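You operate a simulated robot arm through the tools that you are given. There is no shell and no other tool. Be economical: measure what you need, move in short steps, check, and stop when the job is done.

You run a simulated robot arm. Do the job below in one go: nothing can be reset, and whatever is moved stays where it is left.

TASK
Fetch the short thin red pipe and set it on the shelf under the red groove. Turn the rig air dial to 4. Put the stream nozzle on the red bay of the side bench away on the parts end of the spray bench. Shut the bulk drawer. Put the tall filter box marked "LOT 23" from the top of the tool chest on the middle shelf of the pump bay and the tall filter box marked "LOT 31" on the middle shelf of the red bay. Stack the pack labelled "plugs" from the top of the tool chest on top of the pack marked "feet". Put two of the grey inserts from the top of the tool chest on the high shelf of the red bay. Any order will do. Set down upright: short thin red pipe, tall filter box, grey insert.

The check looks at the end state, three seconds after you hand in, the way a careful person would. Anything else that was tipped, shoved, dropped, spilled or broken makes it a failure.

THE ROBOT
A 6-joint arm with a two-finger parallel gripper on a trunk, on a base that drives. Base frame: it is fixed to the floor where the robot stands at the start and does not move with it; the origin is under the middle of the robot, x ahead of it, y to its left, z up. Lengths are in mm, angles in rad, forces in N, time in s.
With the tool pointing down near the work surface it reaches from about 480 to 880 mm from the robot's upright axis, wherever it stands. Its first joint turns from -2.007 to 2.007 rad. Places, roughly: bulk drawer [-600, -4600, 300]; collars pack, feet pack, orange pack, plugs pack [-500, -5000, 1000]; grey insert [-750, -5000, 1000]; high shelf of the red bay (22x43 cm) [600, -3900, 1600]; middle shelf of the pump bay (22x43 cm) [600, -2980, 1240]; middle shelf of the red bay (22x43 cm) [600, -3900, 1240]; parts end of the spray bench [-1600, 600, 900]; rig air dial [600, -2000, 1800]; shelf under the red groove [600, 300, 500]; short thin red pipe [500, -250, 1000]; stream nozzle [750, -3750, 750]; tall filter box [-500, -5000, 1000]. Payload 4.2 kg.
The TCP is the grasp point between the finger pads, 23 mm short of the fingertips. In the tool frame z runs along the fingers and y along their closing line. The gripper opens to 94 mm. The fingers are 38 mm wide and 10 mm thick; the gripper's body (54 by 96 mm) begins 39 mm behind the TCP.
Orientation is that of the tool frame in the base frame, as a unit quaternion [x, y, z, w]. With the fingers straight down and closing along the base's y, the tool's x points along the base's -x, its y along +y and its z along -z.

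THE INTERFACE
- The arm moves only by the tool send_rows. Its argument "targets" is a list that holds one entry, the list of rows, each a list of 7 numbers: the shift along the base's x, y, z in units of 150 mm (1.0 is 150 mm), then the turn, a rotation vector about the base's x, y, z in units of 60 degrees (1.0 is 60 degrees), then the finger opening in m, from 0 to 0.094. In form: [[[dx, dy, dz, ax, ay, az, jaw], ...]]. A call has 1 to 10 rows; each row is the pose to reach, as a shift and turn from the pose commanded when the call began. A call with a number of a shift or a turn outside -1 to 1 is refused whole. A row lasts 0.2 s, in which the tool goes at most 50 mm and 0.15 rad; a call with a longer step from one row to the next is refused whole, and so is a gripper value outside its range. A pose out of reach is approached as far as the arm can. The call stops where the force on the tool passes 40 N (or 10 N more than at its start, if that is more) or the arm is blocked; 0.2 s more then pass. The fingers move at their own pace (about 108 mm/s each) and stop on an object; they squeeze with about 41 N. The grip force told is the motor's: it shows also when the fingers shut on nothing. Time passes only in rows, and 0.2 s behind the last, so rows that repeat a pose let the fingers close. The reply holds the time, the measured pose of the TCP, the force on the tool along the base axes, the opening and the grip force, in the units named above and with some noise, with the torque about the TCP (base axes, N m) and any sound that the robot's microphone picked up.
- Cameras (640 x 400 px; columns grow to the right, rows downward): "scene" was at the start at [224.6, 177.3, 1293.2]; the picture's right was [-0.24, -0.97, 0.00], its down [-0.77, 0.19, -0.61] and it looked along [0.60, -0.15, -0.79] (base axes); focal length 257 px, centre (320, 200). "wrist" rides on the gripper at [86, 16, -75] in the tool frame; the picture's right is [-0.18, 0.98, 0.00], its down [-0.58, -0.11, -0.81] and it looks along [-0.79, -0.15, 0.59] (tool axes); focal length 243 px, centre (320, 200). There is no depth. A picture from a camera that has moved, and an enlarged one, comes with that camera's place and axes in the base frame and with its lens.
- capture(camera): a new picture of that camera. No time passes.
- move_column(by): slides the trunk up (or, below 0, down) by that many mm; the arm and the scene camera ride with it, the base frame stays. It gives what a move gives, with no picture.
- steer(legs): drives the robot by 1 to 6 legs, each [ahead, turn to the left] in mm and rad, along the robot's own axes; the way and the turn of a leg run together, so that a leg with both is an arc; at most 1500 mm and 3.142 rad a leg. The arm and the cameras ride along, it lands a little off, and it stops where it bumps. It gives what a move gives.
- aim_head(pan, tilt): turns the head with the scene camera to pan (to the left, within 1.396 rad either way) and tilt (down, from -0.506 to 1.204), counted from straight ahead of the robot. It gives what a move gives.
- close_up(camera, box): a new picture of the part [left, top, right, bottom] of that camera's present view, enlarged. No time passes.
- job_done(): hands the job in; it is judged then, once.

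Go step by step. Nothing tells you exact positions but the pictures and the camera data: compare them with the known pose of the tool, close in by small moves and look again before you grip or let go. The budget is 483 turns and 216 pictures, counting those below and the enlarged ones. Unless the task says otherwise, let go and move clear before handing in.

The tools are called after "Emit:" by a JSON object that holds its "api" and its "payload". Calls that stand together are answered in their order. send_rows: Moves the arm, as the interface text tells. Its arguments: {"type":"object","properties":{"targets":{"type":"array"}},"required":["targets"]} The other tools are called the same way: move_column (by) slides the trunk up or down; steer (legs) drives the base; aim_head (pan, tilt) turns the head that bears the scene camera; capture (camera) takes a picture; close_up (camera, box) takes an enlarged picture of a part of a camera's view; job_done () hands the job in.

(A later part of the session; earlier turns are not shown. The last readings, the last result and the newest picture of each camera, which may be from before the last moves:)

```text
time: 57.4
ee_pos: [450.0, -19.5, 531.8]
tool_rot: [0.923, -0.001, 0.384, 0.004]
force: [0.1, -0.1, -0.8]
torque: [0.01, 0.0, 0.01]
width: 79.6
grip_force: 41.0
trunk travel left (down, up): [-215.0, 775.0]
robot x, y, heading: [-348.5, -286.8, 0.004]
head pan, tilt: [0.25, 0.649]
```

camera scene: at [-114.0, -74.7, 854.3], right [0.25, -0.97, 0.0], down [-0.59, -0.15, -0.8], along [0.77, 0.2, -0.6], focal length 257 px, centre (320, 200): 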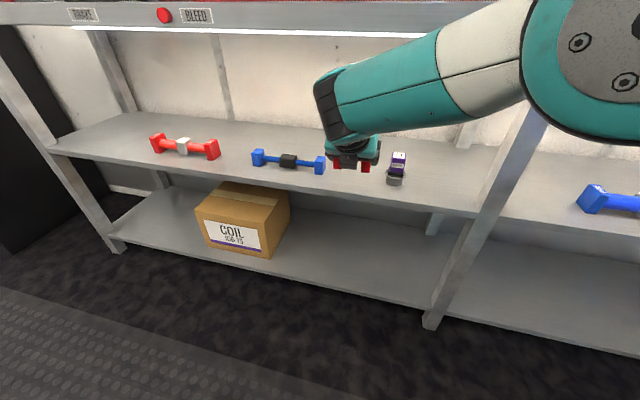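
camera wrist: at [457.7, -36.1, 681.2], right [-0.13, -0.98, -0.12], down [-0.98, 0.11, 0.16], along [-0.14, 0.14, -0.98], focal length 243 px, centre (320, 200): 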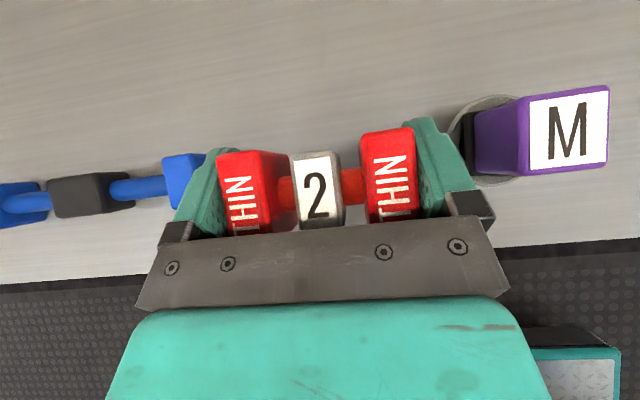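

Emit:
{"api": "send_rows", "payload": {"targets": [[[0, 0, -0.015, 0, 0, 0, 0.0], [0, 0, -0.03, 0, 0, 0, 0.0]]]}}

Emit:
{"api": "send_rows", "payload": {"targets": [[[0, 0, -0.015, 0, 0, 0, 0.0], [0, 0, -0.03, 0, 0, 0, 0.0]]]}}

Emit:
{"api": "close_up", "payload": {"camera": "scene", "box": [280, 110, 440, 210]}}

```text
time: 58.0
ee_pos: [450.3, -20.9, 530.0]
tool_rot: [0.922, -0.001, 0.386, 0.003]
force: [-1.5, -0.3, 6.2]
torque: [0.31, -0.09, 0.03]
width: 79.8
grip_force: 41.3
trunk travel left (down, up): [-215.0, 775.0]
robot x, y, heading: [-352.3, -289.9, -0.004]
head pan, tilt: [0.25, 0.649]
```

```text
time: 58.6
ee_pos: [450.5, -19.3, 528.4]
tool_rot: [0.922, -0.001, 0.388, 0.001]
force: [-9.6, -2.3, 33.0]
torque: [0.57, -0.08, 0.02]
width: 79.8
grip_force: 41.0
trunk travel left (down, up): [-215.0, 775.0]
robot x, y, heading: [-350.1, -294.1, 0.001]
head pan, tilt: [0.25, 0.649]
```

```text
4.00 times, centred on (360, 160) of scene
camera zoom: at [-115.1, -75.1, 855.2], right [0.25, -0.97, 0.0], down [-0.58, -0.15, -0.8], along [0.77, 0.2, -0.6], focal length 1027 px, centre (160, 360)
```

zoom: 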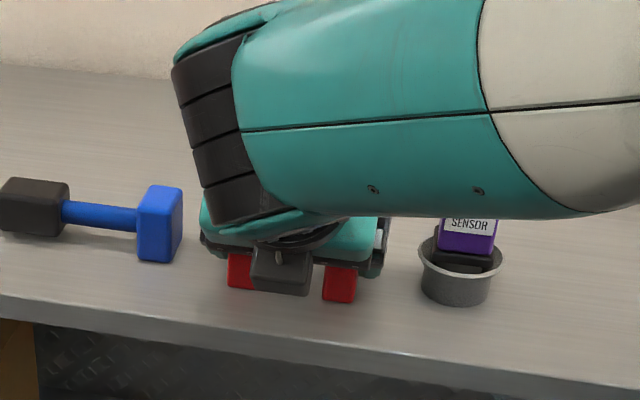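

The pipe is on the shelf (z≈499). I'll relax slightly, open, and retreat along the tool axis.

Emit:
{"api": "send_rows", "payload": {"targets": [[[0, 0, 0.02, 0, 0, 0, 0.0], [0, 0, 0.02, 0, 0, 0, 0.092], [0, 0, 0.02, 0, 0, 0, 0.092]]]}}

Emit:
{"api": "send_rows", "payload": {"targets": [[[-0.1, 0, 0.12, 0, 0, 0, 0.092], [-0.2, 0, 0.25, 0, 0, 0, 0.092], [-0.35, 0, 0.4, 0, 0, 0, 0.092], [-0.5, 0, 0.55, 0, 0, 0, 0.092]]]}}

Emit:
{"api": "steer", "payload": {"legs": [[-300, 0]]}}

Emit:
{"api": "capture", "payload": {"camera": "scene"}}

```text
time: 59.4
ee_pos: [449.6, -23.4, 530.3]
tool_rot: [0.922, -0.003, 0.386, 0.003]
force: [-3.5, -12.7, 30.7]
torque: [1.0, -0.06, -0.23]
width: 86.3
grip_force: 0.1
trunk travel left (down, up): [-215.0, 775.0]
robot x, y, heading: [-351.5, -290.5, 0.002]
head pan, tilt: [0.25, 0.649]
```

```text
time: 60.4
ee_pos: [374.3, -19.0, 608.7]
tool_rot: [0.923, 0.0, 0.384, 0.004]
force: [-0.2, 0.0, 0.4]
torque: [-0.02, 0.01, -0.01]
width: 92.0
grip_force: 0.0
trunk travel left (down, up): [-215.0, 775.0]
robot x, y, heading: [-352.7, -291.7, 0.001]
head pan, tilt: [0.25, 0.649]
```

```text
time: 62.5
ee_pos: [77.8, -18.7, 609.4]
tool_rot: [0.923, -0.001, 0.384, 0.004]
force: [-0.9, -0.1, -0.9]
torque: [0.0, 0.01, 0.0]
width: 92.0
grip_force: 0.1
trunk travel left (down, up): [-215.0, 775.0]
robot x, y, heading: [-648.4, -292.9, 0.003]
head pan, tilt: [0.25, 0.649]
```

```text
182 pictures are left
camera scene: at [-411.2, -75.1, 854.3], right [0.25, -0.97, 0.0], down [-0.59, -0.15, -0.8], along [0.77, 0.2, -0.6], focal length 257 px, centre (320, 200)
```

scene: 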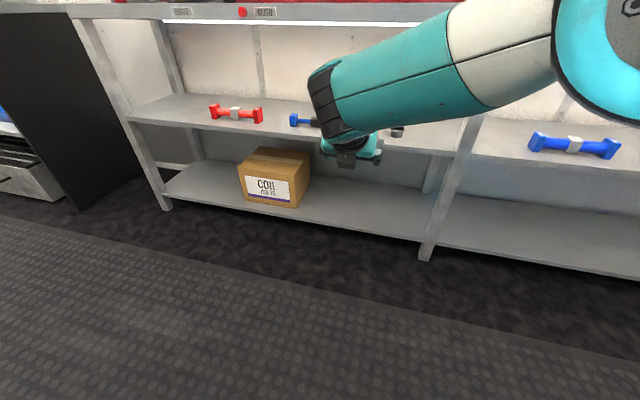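

Emit:
{"api": "move_column", "payload": {"by": 460}}

Emit:
{"api": "aim_head", "payload": {"pan": 0.2, "tilt": 0.75}}

Emit:
{"api": "close_up", "payload": {"camera": "scene", "box": [160, 0, 640, 300]}}

```text
refused: 460 is not a number from -400 to 400
```

```text
time: 63.1
ee_pos: [78.2, -18.7, 609.5]
tool_rot: [0.923, 0.0, 0.385, 0.003]
force: [-0.1, 0.1, 0.5]
torque: [0.0, 0.0, 0.01]
width: 92.1
grip_force: 0.0
trunk travel left (down, up): [-215.0, 775.0]
robot x, y, heading: [-646.7, -289.9, 0.006]
head pan, tilt: [0.201, 0.75]
```

```text
1.33 times, centred on (400, 150) of scene
camera zoom: at [-414.1, -80.0, 845.8], right [0.2, -0.98, 0.0], down [-0.67, -0.14, -0.73], along [0.72, 0.15, -0.68], focal length 342 px, centre (213, 267)
```

zoom: 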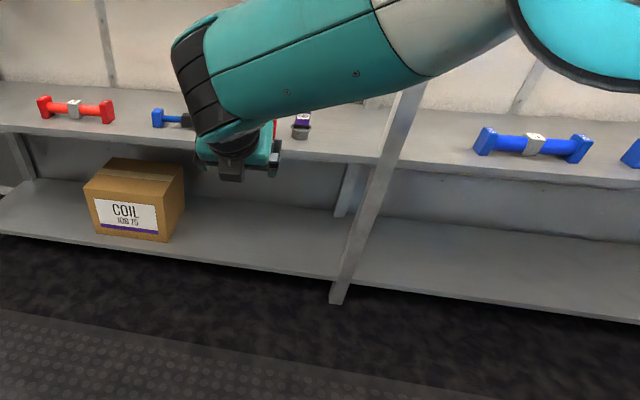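

Emit:
{"api": "move_column", "payload": {"by": 400}}

Emit:
{"api": "capture", "payload": {"camera": "scene"}}

Emit:
{"api": "capture", "payload": {"camera": "wrist"}}

```text
time: 67.0
ee_pos: [77.5, -18.2, 1008.0]
tool_rot: [0.923, 0.0, 0.384, 0.004]
force: [0.3, -0.1, 0.3]
torque: [0.01, 0.0, 0.02]
width: 92.1
grip_force: 0.1
trunk travel left (down, up): [-615.0, 375.0]
robot x, y, heading: [-647.1, -290.8, 0.003]
head pan, tilt: [0.201, 0.75]
```

```text
180 pictures are left
camera scene: at [-414.1, -80.0, 1245.7], right [0.2, -0.98, 0.0], down [-0.67, -0.14, -0.73], along [0.72, 0.15, -0.68], focal length 257 px, centre (320, 200)
```

scene: 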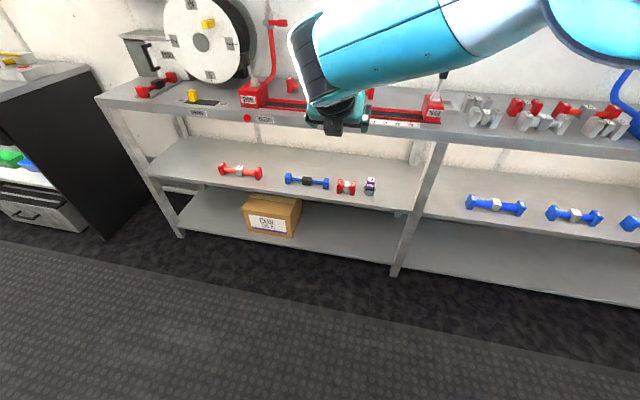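

```text
179 pictures are left
camera wrist: at [84.9, -33.8, 1122.2], right [-0.13, -0.98, -0.12], down [-0.98, 0.11, 0.16], along [-0.14, 0.14, -0.98], focal length 243 px, centre (320, 200)
```

wrist: 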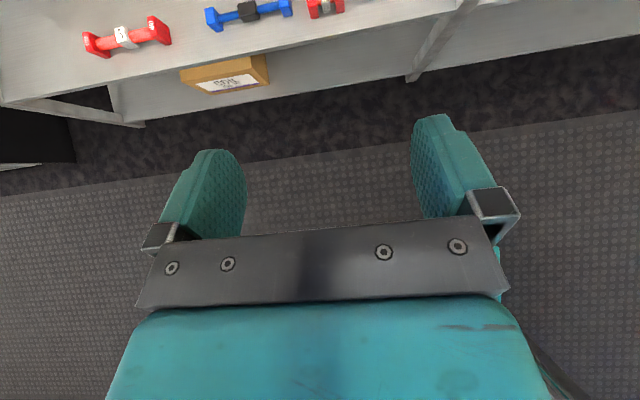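

The pipe stands on the shelf. Next the dial: I'll reset the tool to straight down and unflipped, then drive toward y≈-2000.

Emit:
{"api": "send_rows", "payload": {"targets": [[[0, 0, 0, 0, 0.13, 0, 0.05], [0, 0, 0, 0, 0.26, 0, 0.05], [0, 0, 0, 0, 0.39, 0, 0.05], [0, 0, 0, 0, 0.52, 0, 0.05], [0, 0, 0, 0, 0.65, 0, 0.05], [0, 0, 0, 0, 0.753, 0, 0.05]]]}}

Emit:
{"api": "send_rows", "payload": {"targets": [[[0, 0, 0, 0, 0, -0.14, 0.05], [0, 0, 0, 0, 0, -0.28, 0.05], [0, 0, 0, 0, 0, -0.42, 0.05], [0, 0, 0, 0, 0, -0.56, 0.05], [0, 0, 0, 0, 0, -0.7, 0.05], [0, 0, 0, 0, 0, -0.84, 0.05], [0, 0, 0, 0, 0, -0.98, 0.05]]]}}

Emit:
{"api": "send_rows", "payload": {"targets": [[[0, 0, 0, 0, 0, -0.14, 0.05], [0, 0, 0, 0, 0, -0.28, 0.05], [0, 0, 0, 0, 0, -0.42, 0.05], [0, 0, 0, 0, 0, -0.56, 0.05], [0, 0, 0, 0, 0, -0.7, 0.05], [0, 0, 0, 0, 0, -0.84, 0.05], [0, 0, 0, 0, 0, -0.98, 0.05]]]}}

Emit:
{"api": "send_rows", "payload": {"targets": [[[0, 0, 0, 0, 0, -0.14, 0.05], [0, 0, 0, 0, 0, -0.28, 0.05], [0, 0, 0, 0, 0, -0.42, 0.05], [0, 0, 0, 0, 0, -0.56, 0.05], [0, 0, 0, 0, 0, -0.7, 0.05], [0, 0, 0, 0, 0, -0.84, 0.05], [0, 0, 0, 0, 0, -0.98, 0.05]]]}}

Emit:
{"api": "aim_head", "payload": {"pan": -1.3, "tilt": 0.5}}

Emit:
{"api": "capture", "payload": {"camera": "scene"}}

```text
time: 68.4
ee_pos: [77.4, -18.5, 1009.1]
tool_rot: [1.0, 0.002, -0.001, 0.004]
force: [-0.8, 0.5, 0.0]
torque: [-0.02, -0.05, 0.02]
width: 50.0
grip_force: 0.0
trunk travel left (down, up): [-615.0, 375.0]
robot x, y, heading: [-645.5, -286.0, 0.005]
head pan, tilt: [0.201, 0.75]
```

```text
time: 70.0
ee_pos: [76.8, -19.0, 1009.1]
tool_rot: [0.871, -0.491, -0.002, 0.003]
force: [-0.3, -0.2, 0.9]
torque: [-0.04, 0.02, 0.01]
width: 50.0
grip_force: 0.1
trunk travel left (down, up): [-615.0, 375.0]
robot x, y, heading: [-645.7, -293.6, 0.003]
head pan, tilt: [0.201, 0.75]
```

```text
time: 71.6
ee_pos: [76.1, -17.5, 1009.5]
tool_rot: [-0.517, 0.856, 0.003, -0.001]
force: [0.0, 0.4, 0.6]
torque: [0.01, 0.0, 0.0]
width: 50.1
grip_force: 0.1
trunk travel left (down, up): [-615.0, 375.0]
robot x, y, heading: [-646.8, -294.4, 0.003]
head pan, tilt: [0.201, 0.75]
```

```text
time: 73.2
ee_pos: [76.7, -17.2, 1008.5]
tool_rot: [-0.031, 1.0, 0.004, -0.001]
force: [-1.4, -0.8, 0.7]
torque: [-0.03, 0.01, 0.04]
width: 50.1
grip_force: 0.0
trunk travel left (down, up): [-615.0, 375.0]
robot x, y, heading: [-646.9, -292.2, 0.001]
head pan, tilt: [0.201, 0.75]
```

```text
time: 74.8
ee_pos: [77.2, -19.2, 1009.2]
tool_rot: [-0.034, 0.999, 0.004, 0.0]
force: [-0.9, 0.8, 0.3]
torque: [-0.01, -0.01, -0.04]
width: 49.9
grip_force: 0.0
trunk travel left (down, up): [-615.0, 375.0]
robot x, y, heading: [-646.5, -290.3, 0.002]
head pan, tilt: [-1.3, 0.499]
```

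```text
178 pictures are left
camera scene: at [-470.6, -184.4, 1267.7], right [-0.96, -0.27, 0.0], down [-0.13, 0.46, -0.88], along [0.24, -0.85, -0.48], focal length 257 px, centre (320, 200)
```

scene: 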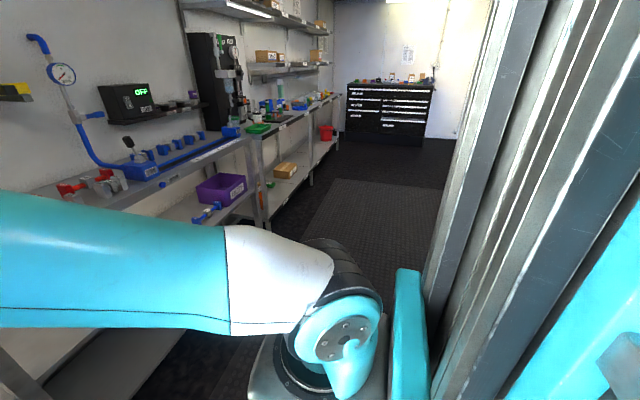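

Emit:
{"api": "steer", "payload": {"legs": [[0, -1.571], [1500, 0]]}}

Emit:
{"api": "aim_head", "payload": {"pan": 1.2, "tilt": 0.0}}

Emit:
{"api": "capture", "payload": {"camera": "scene"}}

```text
time: 85.9
ee_pos: [-333.6, -2480.9, 1008.9]
tool_rot: [0.675, 0.737, 0.002, 0.002]
force: [0.0, 0.2, -0.2]
torque: [-0.02, -0.01, -0.02]
width: 50.0
grip_force: 0.0
trunk travel left (down, up): [-615.0, 375.0]
robot x, y, heading: [-621.1, -1762.9, -1.548]
head pan, tilt: [-1.3, 0.499]
```

```text
time: 88.2
ee_pos: [-333.6, -2480.4, 1008.6]
tool_rot: [0.675, 0.738, 0.003, 0.002]
force: [-0.2, -0.1, 0.7]
torque: [0.02, -0.02, 0.01]
width: 49.9
grip_force: 0.1
trunk travel left (down, up): [-615.0, 375.0]
robot x, y, heading: [-621.5, -1765.9, -1.548]
head pan, tilt: [1.201, 0.0]
```

```text
177 pictures are left
camera scene: at [-340.7, -1940.7, 1313.8], right [-0.34, -0.94, 0.0], down [0.0, 0.0, -1.0], along [0.94, -0.34, 0.0], focal length 257 px, centre (320, 200)
```

scene: 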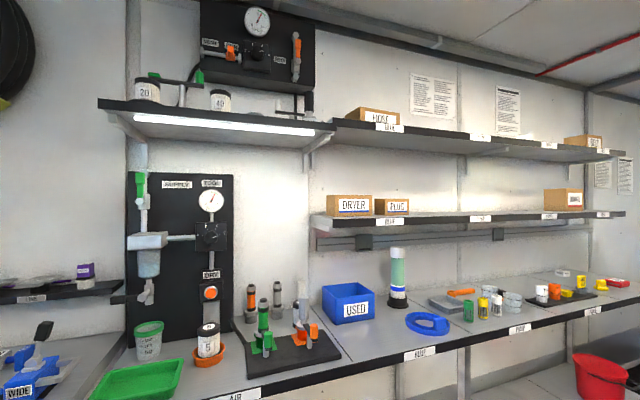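

Emit:
{"api": "close_up", "payload": {"camera": "scene", "box": [190, 0, 330, 88]}}

Emit:
{"api": "close_up", "payload": {"camera": "scene", "box": [120, 170, 248, 250]}}

Emit:
{"api": "close_up", "payload": {"camera": "scene", "box": [320, 90, 640, 290]}}

```text
4.55 times, centred on (260, 44) of scene
camera zoom: at [-340.7, -1940.7, 1313.8], right [-0.34, -0.94, 0.0], down [0.0, 0.0, -1.0], along [0.94, -0.34, 0.0], focal length 1167 px, centre (593, 909)
```

zoom: 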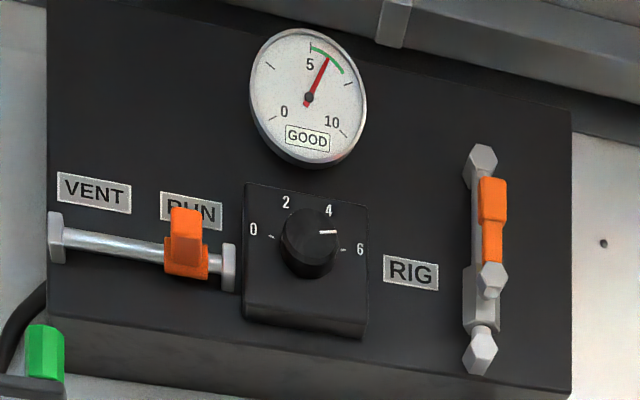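

```text
5.00 times, centred on (184, 210) of scene
camera zoom: at [-340.7, -1940.7, 1313.8], right [-0.34, -0.94, 0.0], down [0.0, 0.0, -1.0], along [0.94, -0.34, 0.0], focal length 1284 px, centre (1000, 150)
```

zoom: 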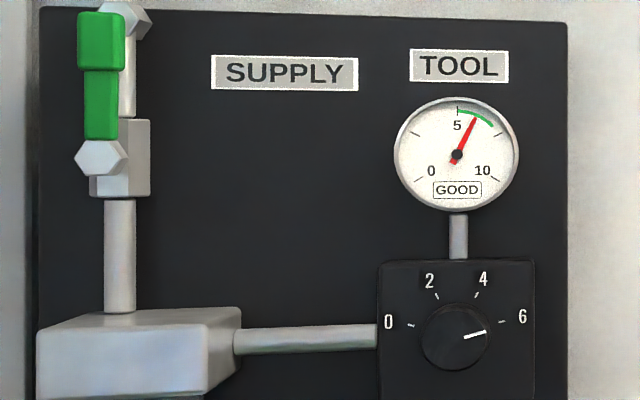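

```text
2.00 times, centred on (480, 190) of scene
camera zoom: at [-340.7, -1940.7, 1313.8], right [-0.34, -0.94, 0.0], down [0.0, 0.0, -1.0], along [0.94, -0.34, 0.0], focal length 514 px, centre (0, 220)
```

zoom: 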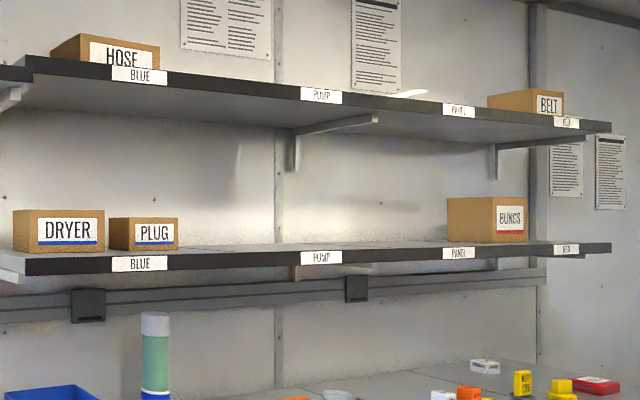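

The RIG dial (upper panel, around (530,-2035,1800)) points between 4 and 6. I'll move in front of it, raise the trunk and look straight on.

Emit:
{"api": "steer", "payload": {"legs": [[270, 0], [0, 1.548]]}}

Emit:
{"api": "move_column", "payload": {"by": 375}}

Emit:
{"api": "aim_head", "payload": {"pan": -0.15, "tilt": -0.05}}

Emit:
{"api": "capture", "payload": {"camera": "scene"}}

```text
time: 93.9
ee_pos: [95.4, -1734.7, 1009.5]
tool_rot: [-0.051, 0.999, 0.003, -0.001]
force: [1.1, -0.4, 0.8]
torque: [0.0, 0.04, -0.01]
width: 50.2
grip_force: 0.2
trunk travel left (down, up): [-615.0, 375.0]
robot x, y, heading: [-616.8, -2034.6, 0.041]
head pan, tilt: [1.201, 0.0]
```

```text
time: 97.5
ee_pos: [95.8, -1733.5, 1384.4]
tool_rot: [-0.051, 0.999, 0.003, 0.0]
force: [-0.2, 0.0, -0.3]
torque: [0.0, 0.03, 0.02]
width: 49.9
grip_force: 0.0
trunk travel left (down, up): [-990.0, 0.0]
robot x, y, heading: [-619.1, -2036.5, 0.035]
head pan, tilt: [1.201, 0.0]
```

```text
time: 99.0
ee_pos: [96.5, -1733.7, 1384.5]
tool_rot: [-0.052, 0.999, 0.004, 0.0]
force: [-0.5, -0.3, -0.8]
torque: [0.01, -0.03, -0.02]
width: 49.9
grip_force: 0.1
trunk travel left (down, up): [-990.0, 0.0]
robot x, y, heading: [-620.3, -2037.9, 0.038]
head pan, tilt: [-0.15, -0.051]
```

```text
173 pictures are left
camera scene: at [-384.6, -1844.0, 1693.3], right [-0.11, -0.99, 0.0], down [0.05, -0.01, -1.0], along [0.99, -0.11, 0.05], focal length 257 px, centre (320, 200)
```

scene: 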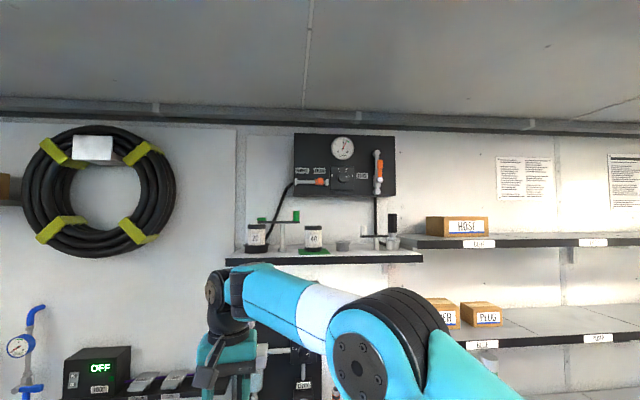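

Emit:
{"api": "close_up", "payload": {"camera": "scene", "box": [290, 125, 402, 195]}}

Emit:
{"api": "close_up", "payload": {"camera": "scene", "box": [325, 160, 373, 190]}}

```text
5.71 times, centred on (346, 160) of scene
camera zoom: at [-384.6, -1844.0, 1693.3], right [-0.11, -0.99, 0.0], down [0.05, -0.01, -1.0], along [0.99, -0.11, 0.05], focal length 1468 px, centre (171, 429)
```

zoom: 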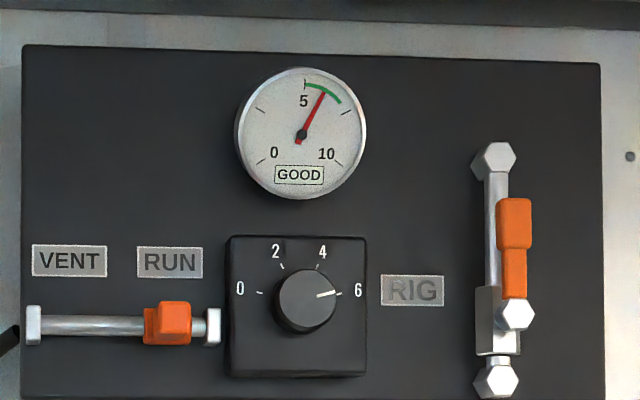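

```text
13.33 times, centred on (349, 175) of scene
camera zoom: at [-384.6, -1844.0, 1693.3], right [-0.11, -0.99, 0.0], down [0.05, -0.01, -1.0], along [0.99, -0.11, 0.05], focal length 3424 px, centre (-67, 533)
```

zoom: 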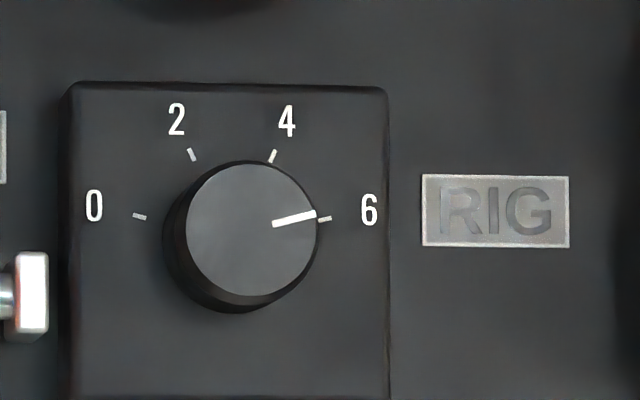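

The pointer sits at 6, scale 25° per unit, so I need 50° counter-clockwise. The knob face is at about (574,-2041,1829), about 37-43 mm in diameter. I'll bring the tool up and horizontal while still back from the wall.

Emit:
{"api": "send_rows", "payload": {"targets": [[[0, -0.1, 0.2, 0, 0, -0.05, 0.06], [0, -0.2, 0.4, 0, 0, -0.1, 0.06], [0, -0.3, 0.6, 0, 0, -0.1, 0.06], [0, -0.4, 0.8, 0, 0, -0.1, 0.06], [0, -0.5, 1, 0, 0, -0.1, 0.06]]]}}

Emit:
{"api": "send_rows", "payload": {"targets": [[[0, -0.12, 0.17, 0, -0.125, 0, 0.06], [0, -0.24, 0.33, 0, -0.25, 0, 0.06], [-0.05, -0.37, 0.5, 0, -0.375, 0, 0.06], [-0.1, -0.5, 0.67, 0, -0.5, 0, 0.06], [-0.15, -0.62, 0.83, 0, -0.625, 0, 0.06], [-0.17, -0.75, 1, 0, -0.75, 0, 0.06]]]}}

Emit:
{"api": "send_rows", "payload": {"targets": [[[0, -0.12, 0.17, 0, -0.125, 0, 0.06], [0, -0.24, 0.33, 0, -0.25, 0, 0.06], [-0.05, -0.37, 0.5, 0, -0.375, 0, 0.06], [-0.1, -0.5, 0.67, 0, -0.5, 0, 0.06], [-0.15, -0.62, 0.83, 0, -0.625, 0, 0.06], [-0.17, -0.75, 0.97, 0, -0.75, 0, 0.06]]]}}

Emit:
{"api": "capture", "payload": {"camera": "scene"}}

```text
time: 100.2
ee_pos: [96.3, -1809.1, 1533.3]
tool_rot: [0.001, 1.0, 0.004, 0.0]
force: [-0.8, 1.2, -0.4]
torque: [-0.01, 0.0, 0.0]
width: 60.0
grip_force: 0.0
trunk travel left (down, up): [-990.0, 0.0]
robot x, y, heading: [-616.8, -2038.0, 0.042]
head pan, tilt: [-0.15, -0.051]
```

```text
time: 101.6
ee_pos: [92.9, -1910.6, 1706.9]
tool_rot: [-0.001, 0.924, 0.003, 0.383]
force: [0.3, 0.5, -0.4]
torque: [0.02, -0.01, -0.01]
width: 59.9
grip_force: 0.0
out of reach, approached as far as the arm can: row 4, 5, 6
trunk travel left (down, up): [-990.0, 0.0]
robot x, y, heading: [-616.0, -2036.3, 0.04]
head pan, tilt: [-0.15, -0.051]
```

```text
time: 103.0
ee_pos: [-78.2, -2126.8, 1964.7]
tool_rot: [-0.013, 0.734, 0.013, 0.679]
force: [0.1, -0.4, -0.2]
torque: [0.0, 0.0, 0.01]
width: 59.7
grip_force: 0.0
out of reach, approached as far as the arm can: row 1, 2, 3, 4, 5, 6
trunk travel left (down, up): [-990.0, 0.0]
robot x, y, heading: [-618.4, -2033.5, 0.044]
head pan, tilt: [-0.15, -0.051]
```

```text
170 pictures are left
camera scene: at [-384.7, -1843.9, 1693.3], right [-0.11, -0.99, 0.0], down [0.05, -0.01, -1.0], along [0.99, -0.11, 0.05], focal length 257 px, centre (320, 200)
```

scene: 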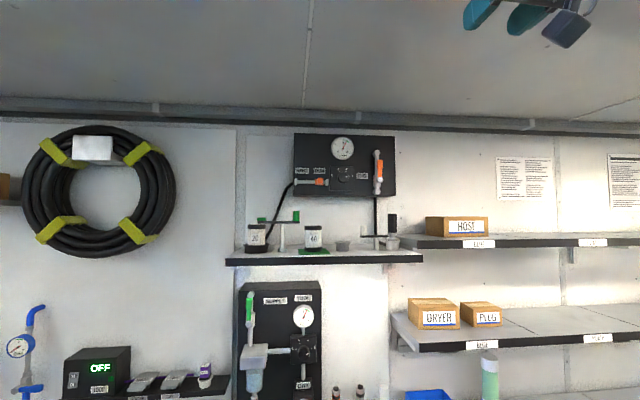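

Emit:
{"api": "send_rows", "payload": {"targets": [[[0.2, 0.1, 0, 0, -0.03, 0, 0.06], [0.4, 0.2, 0, 0, -0.05, 0, 0.06], [0.6, 0.3, -0.1, 0, -0.07, 0, 0.06], [0.8, 0.4, -0.2, 0, -0.074, 0, 0.06], [1, 0.58, -0.3, 0, -0.074, 0, 0.06]]]}}

Emit:
{"api": "send_rows", "payload": {"targets": [[[0.2, 0, -0.12, 0, 0, 0, 0.06], [0.4, 0, -0.24, 0, 0, 0, 0.06], [0.6, 0, -0.36, 0, 0, 0, 0.06], [0.6, 0, -0.48, 0, 0, 0, 0.06], [0.6, 0, -0.6, 0, 0, 0, 0.06]]]}}

```text
time: 104.2
ee_pos: [51.3, -2109.2, 2002.8]
tool_rot: [-0.013, 0.708, 0.013, 0.706]
force: [0.3, 0.8, -0.9]
torque: [0.01, -0.05, -0.07]
width: 60.1
grip_force: 0.0
out of reach, approached as far as the arm can: row 1, 2, 3, 4, 5
trunk travel left (down, up): [-990.0, 0.0]
robot x, y, heading: [-612.6, -2038.1, 0.041]
head pan, tilt: [-0.15, -0.051]
```

```text
time: 105.4
ee_pos: [164.5, -2110.0, 1942.1]
tool_rot: [-0.012, 0.708, 0.013, 0.706]
force: [-0.8, 1.1, -0.2]
torque: [0.03, 0.02, 0.0]
width: 60.0
grip_force: 0.0
out of reach, approached as far as the arm can: row 4, 5
trunk travel left (down, up): [-990.0, 0.0]
robot x, y, heading: [-617.8, -2033.8, 0.039]
head pan, tilt: [-0.15, -0.051]
```

The arm wants a higher target relative to the trunk; I'll lower the trunk 250 mm and raise the arm.

Emit:
{"api": "move_column", "payload": {"by": -250}}

Emit:
{"api": "send_rows", "payload": {"targets": [[[0, 0.1, 0.2, 0, 0, 0, 0.06], [0, 0.2, 0.4, 0, 0, 0.02, 0.06], [0, 0.3, 0.6, 0, 0, 0.02, 0.06], [0, 0.4, 0.8, 0, 0, 0.02, 0.06], [0, 0.46, 0.9, 0, 0, 0.02, 0.06]]]}}

Emit:
{"api": "capture", "payload": {"camera": "wrist"}}

```text
time: 108.0
ee_pos: [164.9, -2111.0, 1692.1]
tool_rot: [-0.012, 0.708, 0.013, 0.706]
force: [-0.2, -0.2, -0.7]
torque: [-0.03, -0.01, -0.02]
width: 59.8
grip_force: 0.0
trunk travel left (down, up): [-740.0, 250.0]
robot x, y, heading: [-614.4, -2032.6, 0.036]
head pan, tilt: [-0.15, -0.051]
```

```text
time: 109.2
ee_pos: [133.6, -2074.1, 1712.1]
tool_rot: [-0.02, 0.708, 0.02, 0.706]
force: [-0.4, -0.2, -0.1]
torque: [0.03, -0.01, -0.01]
width: 60.1
grip_force: 0.1
out of reach, approached as far as the arm can: row 1, 2, 3, 4, 5
trunk travel left (down, up): [-740.0, 250.0]
robot x, y, heading: [-617.9, -2035.9, 0.043]
head pan, tilt: [-0.15, -0.051]
```

```text
169 pictures are left
camera wrist: at [56.7, -2061.1, 1625.2], right [-0.05, 0.98, 0.18], down [-0.8, -0.15, 0.58], along [0.6, -0.12, 0.79], focal length 243 px, centre (320, 200)
```

wrist: 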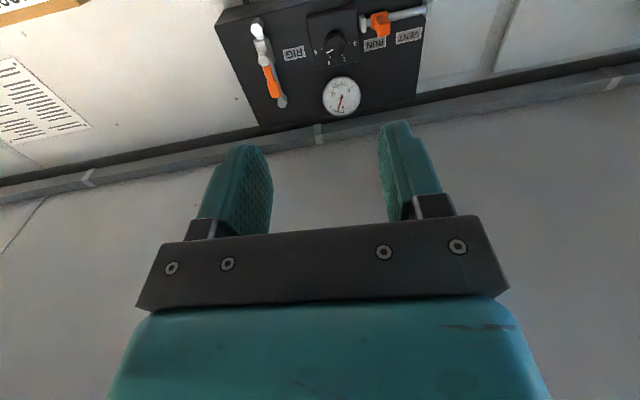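

Emit:
{"api": "send_rows", "payload": {"targets": [[[0.25, 0.05, 0.1, 0, 0, 0.02, 0.06], [0.5, 0.1, 0.1, 0, 0, 0.04, 0.06], [0.75, 0.15, 0.1, 0, 0, 0.05, 0.06], [1, 0.2, 0.1, 0, 0, 0.05, 0.06]]]}}

Emit:
{"api": "send_rows", "payload": {"targets": [[[0.2, 0, 0.2, 0, 0, 0, 0.06], [0.3, 0, 0.4, 0, 0, 0, 0.06], [0.4, 0, 0.6, 0, 0, 0, 0.06], [0.4, 0, 0.7, 0, 0, 0, 0.06]]]}}

```text
time: 110.2
ee_pos: [192.7, -2062.4, 1674.2]
tool_rot: [-0.039, 0.707, 0.04, 0.705]
force: [0.0, 0.5, -0.2]
torque: [-0.01, -0.04, -0.02]
width: 60.0
grip_force: 0.0
out of reach, approached as far as the arm can: row 1, 2, 3, 4
trunk travel left (down, up): [-740.0, 250.0]
robot x, y, heading: [-616.6, -2032.5, 0.044]
head pan, tilt: [-0.15, -0.051]
```

```text
time: 111.2
ee_pos: [193.6, -2061.4, 1672.7]
tool_rot: [-0.039, 0.707, 0.039, 0.705]
force: [-0.3, -0.2, 0.6]
torque: [0.0, 0.01, 0.04]
width: 60.2
grip_force: 0.1
out of reach, approached as far as the arm can: row 1, 2, 3, 4
trunk travel left (down, up): [-740.0, 250.0]
robot x, y, heading: [-616.3, -2034.4, 0.04]
head pan, tilt: [-0.15, -0.051]
```

I think the arm is fully stretched; I'll pull inward to bend the elbow.

Emit:
{"api": "send_rows", "payload": {"targets": [[[-0.15, 0, -0.22, 0, 0, -0.02, 0.06], [-0.3, 0, -0.44, 0, 0, -0.04, 0.06], [-0.45, 0, -0.66, 0, 0, -0.06, 0.06], [-0.6, 0, -0.88, 0, 0, -0.08, 0.06], [-0.6, 0, -0.95, 0, 0, -0.08, 0.06]]]}}

```text
time: 112.4
ee_pos: [102.3, -2060.7, 1532.1]
tool_rot: [-0.009, 0.708, 0.01, 0.706]
force: [0.1, 0.5, -0.3]
torque: [0.02, 0.01, 0.01]
width: 59.8
grip_force: 0.0
trunk travel left (down, up): [-740.0, 250.0]
robot x, y, heading: [-621.6, -2036.0, 0.04]
head pan, tilt: [-0.15, -0.051]
```

Unstuck. Trunk up 250 and a small raise puts the tool at dial height.

Emit:
{"api": "move_column", "payload": {"by": 250}}

Emit:
{"api": "send_rows", "payload": {"targets": [[[0.1, 0.07, 0.15, 0, 0, -0.015, 0.06], [0.1, 0.14, 0.31, 0, 0, -0.015, 0.06]]]}}

Emit:
{"api": "steer", "payload": {"legs": [[0, -0.04], [280, 0]]}}

Emit:
{"api": "capture", "payload": {"camera": "wrist"}}

Emit:
{"api": "capture", "payload": {"camera": "scene"}}

```text
time: 115.0
ee_pos: [102.3, -2060.9, 1782.1]
tool_rot: [-0.008, 0.708, 0.008, 0.706]
force: [-0.2, 0.2, 0.1]
torque: [0.0, -0.03, -0.01]
width: 59.8
grip_force: 0.2
trunk travel left (down, up): [-990.0, 0.0]
robot x, y, heading: [-618.3, -2036.3, 0.037]
head pan, tilt: [-0.15, -0.051]
```

```text
time: 115.6
ee_pos: [118.9, -2040.4, 1827.9]
tool_rot: [-0.002, 0.709, 0.003, 0.705]
force: [0.7, -0.3, 0.9]
torque: [0.0, 0.01, 0.01]
width: 60.3
grip_force: 0.1
trunk travel left (down, up): [-990.0, 0.0]
robot x, y, heading: [-615.6, -2034.5, 0.036]
head pan, tilt: [-0.15, -0.051]
```

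```text
time: 117.9
ee_pos: [397.0, -2073.0, 1827.9]
tool_rot: [0.012, 0.708, -0.011, 0.706]
force: [-0.2, 0.2, 0.3]
torque: [-0.02, 0.01, -0.01]
width: 59.8
grip_force: 0.0
trunk travel left (down, up): [-990.0, 0.0]
robot x, y, heading: [-337.5, -2036.0, -0.003]
head pan, tilt: [-0.15, -0.051]
```

```text
168 pictures are left
camera wrist: at [321.7, -2053.7, 1740.6], right [0.03, 0.98, 0.18], down [-0.81, -0.08, 0.58], along [0.59, -0.17, 0.79], focal length 243 px, centre (320, 200)
```

wrist: 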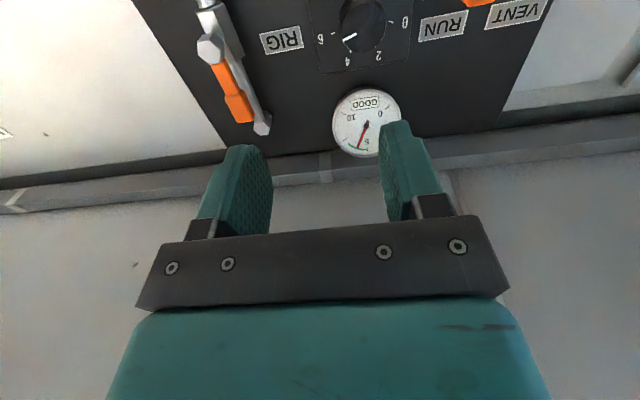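

```text
167 pictures are left
camera scene: at [-96.6, -1855.0, 1693.4], right [-0.15, -0.99, 0.0], down [0.05, -0.01, -1.0], along [0.99, -0.15, 0.05], focal length 257 px, centre (320, 200)
```

scene: 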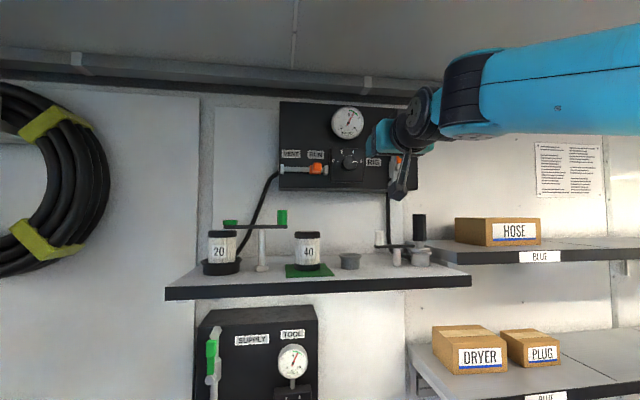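

The knob matches (574,-2042,1828). I'll align, pre-roll +25°, and approach to about 505 in x.

Emit:
{"api": "send_rows", "payload": {"targets": [[[0.1, 0.1, 0, 0, 0, 0.03, 0.062], [0.25, 0.207, 0, 0.13, 0, 0.03, 0.062], [0.4, 0.207, 0, 0.27, 0, 0.03, 0.062], [0.55, 0.207, 0, 0.4, 0, 0.03, 0.062], [0.72, 0.207, 0, 0.417, 0, 0.03, 0.062]]]}}

Emit:
{"api": "capture", "payload": {"camera": "wrist"}}

Emit:
{"api": "close_up", "payload": {"camera": "scene", "box": [270, 90, 430, 190]}}

```text
time: 119.1
ee_pos: [505.2, -2040.9, 1829.2]
tool_rot: [0.153, 0.694, 0.155, 0.686]
force: [0.5, 0.3, -0.5]
torque: [0.01, 0.0, 0.0]
width: 61.8
grip_force: 0.0
trunk travel left (down, up): [-990.0, 0.0]
robot x, y, heading: [-332.6, -2039.2, -0.005]
head pan, tilt: [-0.15, -0.051]
```

```text
166 pictures are left
camera wrist: at [429.4, -1989.8, 1757.0], right [0.01, 0.81, 0.58], down [-0.8, -0.35, 0.49], along [0.6, -0.47, 0.65], focal length 243 px, centre (320, 200)
```

wrist: 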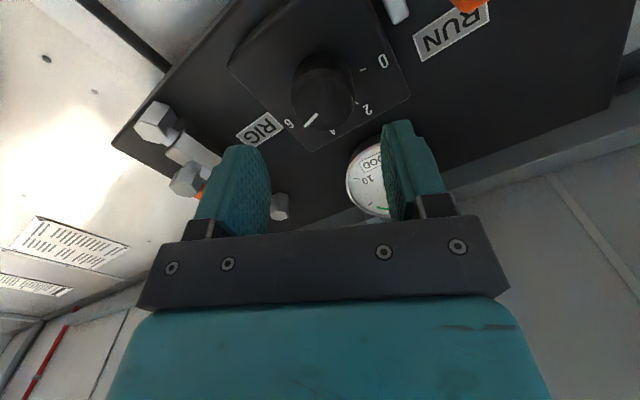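

```text
4.00 times, centred on (350, 140) of scene
camera zoom: at [-96.7, -1855.1, 1693.4], right [-0.15, -0.99, 0.0], down [0.05, -0.01, -1.0], along [0.99, -0.15, 0.05], focal length 1027 px, centre (200, 440)
```

zoom: 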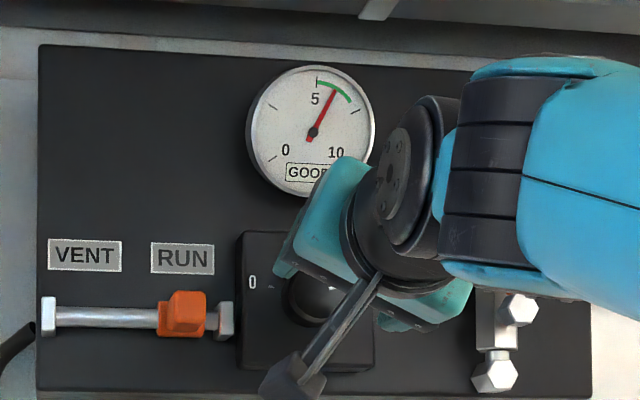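

Emit:
{"api": "send_rows", "payload": {"targets": [[[0.15, 0, 0, 0, 0, 0, 0.062], [0.28, 0, 0, 0, 0, 0, 0.062], [0.38, 0, 0, 0, 0, 0, 0.062]]]}}

Emit:
{"api": "capture", "payload": {"camera": "wrist"}}

```text
time: 119.9
ee_pos: [558.3, -2042.2, 1825.2]
tool_rot: [0.154, 0.694, 0.153, 0.686]
force: [0.2, -0.6, -0.3]
torque: [0.04, -0.01, 0.04]
width: 61.8
grip_force: 0.1
out of reach, approached as far as the arm can: row 3
trunk travel left (down, up): [-990.0, 0.0]
robot x, y, heading: [-335.1, -2038.6, -0.006]
head pan, tilt: [-0.15, -0.051]
```

```text
164 pictures are left
camera wrist: at [483.5, -1990.7, 1753.2], right [0.0, 0.81, 0.58], down [-0.8, -0.35, 0.49], along [0.6, -0.47, 0.65], focal length 243 px, centre (320, 200)
```

wrist: 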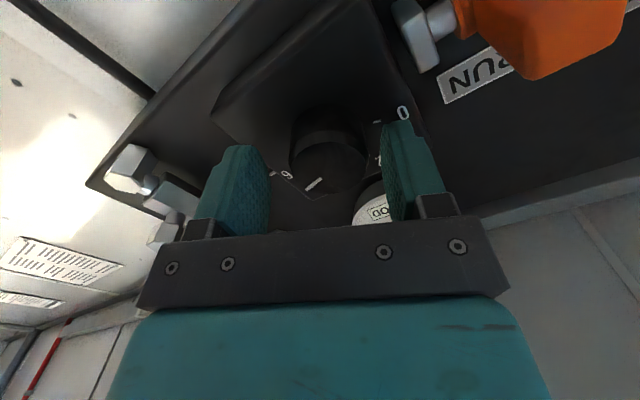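

Reach limit again; pull back 60 mm, drive 110 mm forward.

Emit:
{"api": "send_rows", "payload": {"targets": [[[-0.2, 0, 0, 0, 0, 0, 0.062], [-0.4, 0, 0.02, 0, 0, 0, 0.062], [-0.6, 0, 0.02, 0, 0, 0, 0.062], [-0.8, 0, 0.02, 0, 0, 0, 0.062]]]}}

Emit:
{"api": "steer", "payload": {"legs": [[110, 0]]}}

```text
time: 120.9
ee_pos: [437.1, -2040.6, 1829.9]
tool_rot: [0.154, 0.694, 0.153, 0.686]
force: [0.4, 0.2, -0.3]
torque: [0.0, -0.01, -0.01]
width: 62.3
grip_force: 0.1
trunk travel left (down, up): [-990.0, 0.0]
robot x, y, heading: [-336.7, -2036.6, -0.006]
head pan, tilt: [-0.15, -0.051]
```

```text
time: 122.1
ee_pos: [549.1, -2040.3, 1830.1]
tool_rot: [0.155, 0.694, 0.153, 0.686]
force: [-0.8, -0.8, -0.1]
torque: [0.0, 0.0, 0.01]
width: 61.7
grip_force: 0.0
trunk travel left (down, up): [-990.0, 0.0]
robot x, y, heading: [-223.6, -2037.4, -0.004]
head pan, tilt: [-0.15, -0.051]
```

Emit:
{"api": "send_rows", "payload": {"targets": [[[0.06, 0, -0.005, 0, 0, 0, 0.062], [0.115, 0, -0.005, 0, 0, 0, 0.062]]]}}

Emit:
{"api": "capture", "payload": {"camera": "wrist"}}

```text
time: 122.7
ee_pos: [565.7, -2040.1, 1829.3]
tool_rot: [0.155, 0.694, 0.153, 0.686]
force: [0.3, -0.2, -0.4]
torque: [-0.02, 0.02, -0.04]
width: 62.1
grip_force: 0.0
trunk travel left (down, up): [-990.0, 0.0]
robot x, y, heading: [-225.6, -2035.3, -0.006]
head pan, tilt: [-0.15, -0.051]
```

```text
163 pictures are left
camera wrist: at [490.1, -1989.0, 1757.1], right [0.0, 0.81, 0.58], down [-0.8, -0.35, 0.49], along [0.6, -0.47, 0.65], focal length 243 px, centre (320, 200)
```

wrist: 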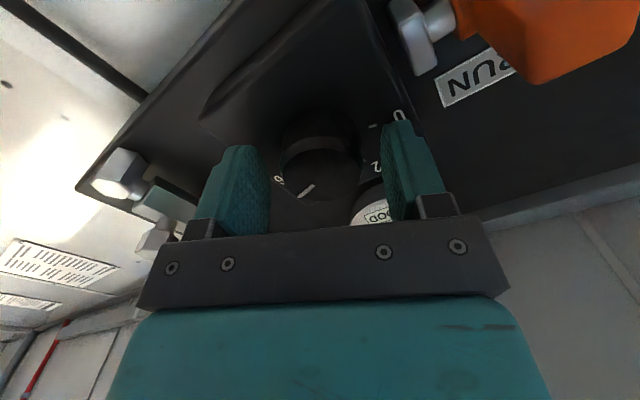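

Close on the knob.

Emit:
{"api": "send_rows", "payload": {"targets": [[[0.01, 0, 0, 0, 0, 0, 0.03], [0.01, 0, 0, 0, 0, 0, 0.0], [0.01, 0, 0, 0, 0, 0, 0.0], [0.01, 0, 0, 0, 0, 0, 0.0]]]}}

Emit:
{"api": "capture", "payload": {"camera": "wrist"}}

```text
time: 123.7
ee_pos: [565.8, -2039.9, 1829.5]
tool_rot: [0.153, 0.694, 0.153, 0.687]
force: [-10.9, 0.9, -4.8]
torque: [0.01, -0.1, -0.59]
width: 41.7
grip_force: 45.0
trunk travel left (down, up): [-990.0, 0.0]
robot x, y, heading: [-226.2, -2034.6, -0.003]
head pan, tilt: [-0.15, -0.051]
```

```text
162 pictures are left
camera wrist: at [490.3, -1988.7, 1757.7], right [0.0, 0.81, 0.58], down [-0.8, -0.35, 0.49], along [0.6, -0.47, 0.65], focal length 243 px, centre (320, 200)
```

wrist: 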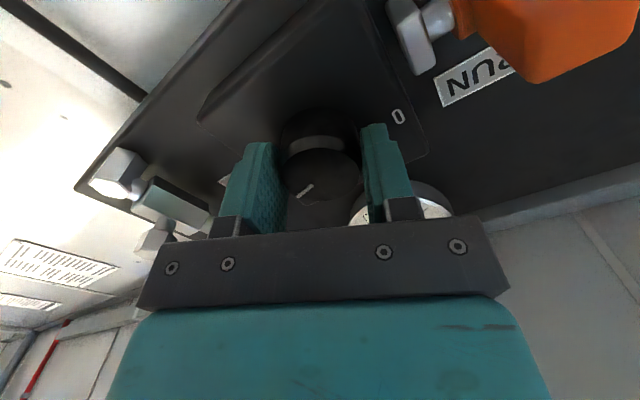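

Gripped. Rotating −50° about x.

Emit:
{"api": "send_rows", "payload": {"targets": [[[-0.01, 0, 0, -0.12, 0, 0, 0.0], [-0.01, 0, 0, -0.24, 0, 0, 0.0], [-0.01, 0, 0, -0.36, 0, 0, 0.0], [-0.01, 0, 0, -0.48, 0, 0, 0.0], [-0.01, 0, 0, -0.6, 0, 0, 0.0], [-0.01, 0, 0, -0.72, 0, 0, 0.0], [-0.01, 0, 0, -0.833, 0, 0, 0.0], [-0.01, 0, 0, -0.833, 0, 0, 0.0]]]}}

Emit:
{"api": "capture", "payload": {"camera": "wrist"}}

Emit:
{"api": "close_up", "payload": {"camera": "scene", "box": [240, 90, 480, 240]}}

```text
time: 125.5
ee_pos: [566.6, -2040.2, 1829.1]
tool_rot: [-0.151, 0.694, -0.156, 0.687]
force: [-2.1, -0.4, -0.7]
torque: [0.05, 0.69, -0.93]
width: 41.7
grip_force: 45.0
trunk travel left (down, up): [-990.0, 0.0]
robot x, y, heading: [-226.8, -2033.9, -0.001]
head pan, tilt: [-0.15, -0.051]
```

```text
161 pictures are left
camera wrist: at [490.2, -2061.6, 1743.8], right [0.01, 0.97, -0.25], down [-0.8, 0.15, 0.58], along [0.6, 0.2, 0.78], focal length 243 px, centre (320, 200)
```

wrist: 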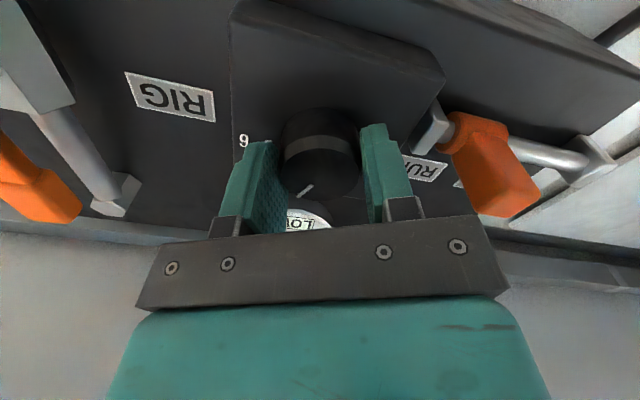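

```text
2.67 times, centred on (360, 165) of scene
camera zoom: at [15.2, -1855.2, 1693.4], right [-0.15, -0.99, 0.0], down [0.05, -0.01, -1.0], along [0.99, -0.15, 0.05], focal length 685 px, centre (213, 293)
```

zoom: 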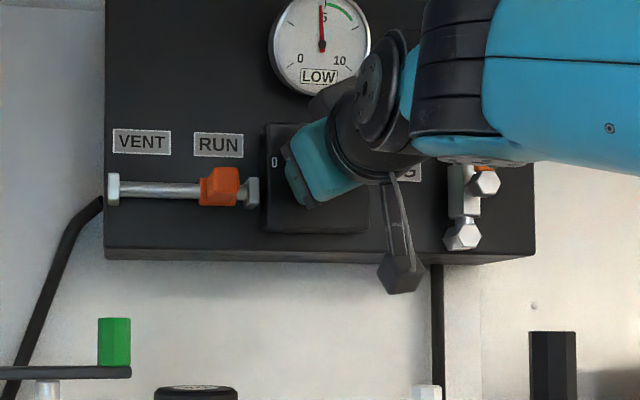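

The knob turned. Release, retreat, and verify.

Emit:
{"api": "send_rows", "payload": {"targets": [[[0, 0, 0, 0, 0, 0, 0.03], [0, 0, 0, 0, 0, 0, 0.062], [0, 0, 0, 0, 0, 0, 0.062], [-0.2, 0, 0, 0, 0, 0, 0.062], [-0.4, 0, 0, 0, 0, 0, 0.062], [-0.6, 0, 0, 0, 0, 0, 0.062]]]}}

Emit:
{"api": "steer", "payload": {"legs": [[-300, 0]]}}

Emit:
{"api": "close_up", "payload": {"camera": "wrist", "box": [220, 0, 460, 150]}}

Emit:
{"api": "close_up", "payload": {"camera": "scene", "box": [290, 110, 402, 180]}}

```text
time: 126.9
ee_pos: [475.7, -2040.4, 1830.4]
tool_rot: [-0.151, 0.694, -0.153, 0.687]
force: [-1.2, -0.3, -0.1]
torque: [-0.04, -0.01, 0.0]
width: 62.0
grip_force: 0.0
trunk travel left (down, up): [-990.0, 0.0]
robot x, y, heading: [-224.1, -2040.1, -0.008]
head pan, tilt: [-0.15, -0.051]
```

```text
time: 129.0
ee_pos: [176.5, -2037.9, 1830.7]
tool_rot: [-0.152, 0.694, -0.153, 0.687]
force: [-0.3, 0.0, -0.1]
torque: [0.01, 0.04, -0.02]
width: 62.1
grip_force: 0.0
trunk travel left (down, up): [-990.0, 0.0]
robot x, y, heading: [-523.1, -2031.8, -0.002]
head pan, tilt: [-0.15, -0.051]
```

```text
2.67 times, centred on (340, 75) of wrist
camera zoom: at [100.9, -2059.5, 1744.8], right [0.0, 0.97, -0.25], down [-0.8, 0.15, 0.58], along [0.6, 0.2, 0.78], focal length 647 px, centre (267, 533)
```

zoom: 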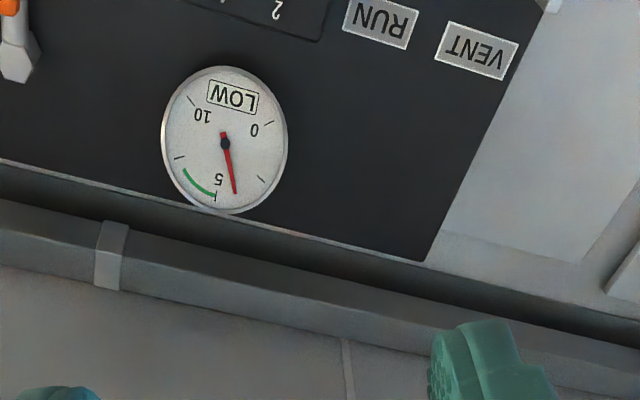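

```text
5.71 times, centred on (346, 145) of scene
camera zoom: at [-283.5, -1854.3, 1693.3], right [-0.15, -0.99, 0.0], down [0.05, -0.01, -1.0], along [0.99, -0.15, 0.05], focal length 1468 px, centre (171, 514)
```

zoom: 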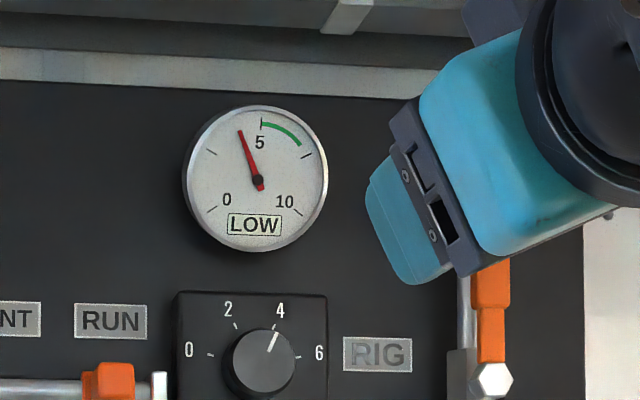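

The RIG dial reads 4. Now I'll return the tool to pointing down and head for the tool chest at y≈-5000.

Emit:
{"api": "send_rows", "payload": {"targets": [[[0, 0, -0.2, 0.12, 0, 0, 0.062], [0, 0, -0.4, 0.24, 0, 0, 0.062], [0, 0, -0.6, 0.36, 0, 0, 0.062], [0, 0, -0.8, 0.417, 0, 0, 0.062], [0, 0, -1, 0.417, 0, 0, 0.062]]]}}

Emit:
{"api": "send_rows", "payload": {"targets": [[[0, 0, -0.17, 0, 0.125, 0, 0.062], [0, 0, -0.33, 0, 0.25, 0, 0.062], [0, 0, -0.5, 0, 0.375, 0, 0.062], [0, 0, -0.67, 0, 0.5, 0, 0.062], [0, 0, -0.83, 0, 0.625, 0, 0.062], [0, 0, -1, 0, 0.75, 0, 0.062]]]}}

Emit:
{"api": "send_rows", "payload": {"targets": [[[0, 0, -0.17, 0, 0.125, 0, 0.062], [0, 0, -0.33, 0, 0.25, 0, 0.062], [0, 0, -0.5, 0, 0.375, 0, 0.062], [0, 0, -0.67, 0, 0.5, 0, 0.062], [0, 0, -0.83, 0, 0.625, 0, 0.062], [0, 0, -1, 0, 0.75, 0, 0.062]]]}}

Emit:
{"api": "move_column", "payload": {"by": -200}}

Emit:
{"api": "steer", "payload": {"legs": [[0, -1.571], [1400, 0]]}}

Emit:
{"api": "aim_head", "payload": {"pan": 0.3, "tilt": 0.3}}

Emit:
{"api": "capture", "payload": {"camera": "scene"}}

```text
time: 130.2
ee_pos: [175.4, -2040.3, 1680.2]
tool_rot: [0.002, 0.711, 0.001, 0.703]
force: [-0.1, 0.6, -0.1]
torque: [-0.04, 0.02, 0.01]
width: 62.2
grip_force: 0.0
trunk travel left (down, up): [-990.0, 0.0]
robot x, y, heading: [-519.2, -2037.2, 0.0]
head pan, tilt: [-0.15, -0.051]
```

```text
time: 131.6
ee_pos: [176.6, -2038.6, 1530.8]
tool_rot: [0.0, 0.926, 0.001, 0.378]
force: [-0.6, 0.2, -0.8]
torque: [-0.01, -0.02, -0.01]
width: 61.9
grip_force: 0.2
trunk travel left (down, up): [-990.0, 0.0]
robot x, y, heading: [-522.9, -2037.5, -0.004]
head pan, tilt: [-0.15, -0.051]
```

```text
time: 133.0
ee_pos: [174.5, -2039.9, 1382.0]
tool_rot: [0.001, 1.0, -0.001, -0.006]
force: [-0.2, 0.0, -0.2]
torque: [0.0, -0.05, -0.02]
width: 62.0
grip_force: 0.0
trunk travel left (down, up): [-990.0, 0.0]
robot x, y, heading: [-523.7, -2038.2, -0.005]
head pan, tilt: [-0.15, -0.051]
```

```text
time: 135.2
ee_pos: [175.8, -2038.5, 1181.2]
tool_rot: [0.002, 1.0, -0.001, -0.005]
force: [0.9, 0.0, 0.3]
torque: [0.01, 0.01, -0.02]
width: 61.8
grip_force: 0.1
trunk travel left (down, up): [-790.0, 200.0]
robot x, y, heading: [-523.9, -2036.3, -0.003]
head pan, tilt: [-0.15, -0.051]
```

```text
time: 145.9
ee_pos: [-503.1, -4130.0, 1181.6]
tool_rot: [0.701, 0.713, 0.003, -0.004]
force: [0.1, 0.3, -0.9]
torque: [0.03, 0.02, 0.0]
width: 61.9
grip_force: 0.0
trunk travel left (down, up): [-790.0, 200.0]
robot x, y, heading: [-516.6, -3430.0, -1.553]
head pan, tilt: [-0.15, -0.051]
```

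```text
time: 146.8
ee_pos: [-502.4, -4129.4, 1182.6]
tool_rot: [0.701, 0.713, 0.003, -0.004]
force: [0.0, 0.2, 0.0]
torque: [-0.05, -0.02, -0.02]
width: 61.9
grip_force: 0.0
trunk travel left (down, up): [-790.0, 200.0]
robot x, y, heading: [-515.2, -3428.4, -1.559]
head pan, tilt: [0.3, 0.3]
```

```text
157 pictures are left
camera scene: at [-287.4, -3667.1, 1461.2], right [-0.95, -0.31, 0.0], down [-0.09, 0.28, -0.96], along [0.3, -0.91, -0.3], focal length 257 px, centre (320, 200)
```

scene: 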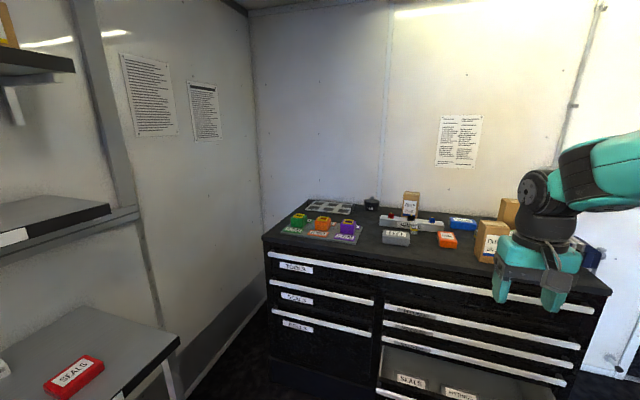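

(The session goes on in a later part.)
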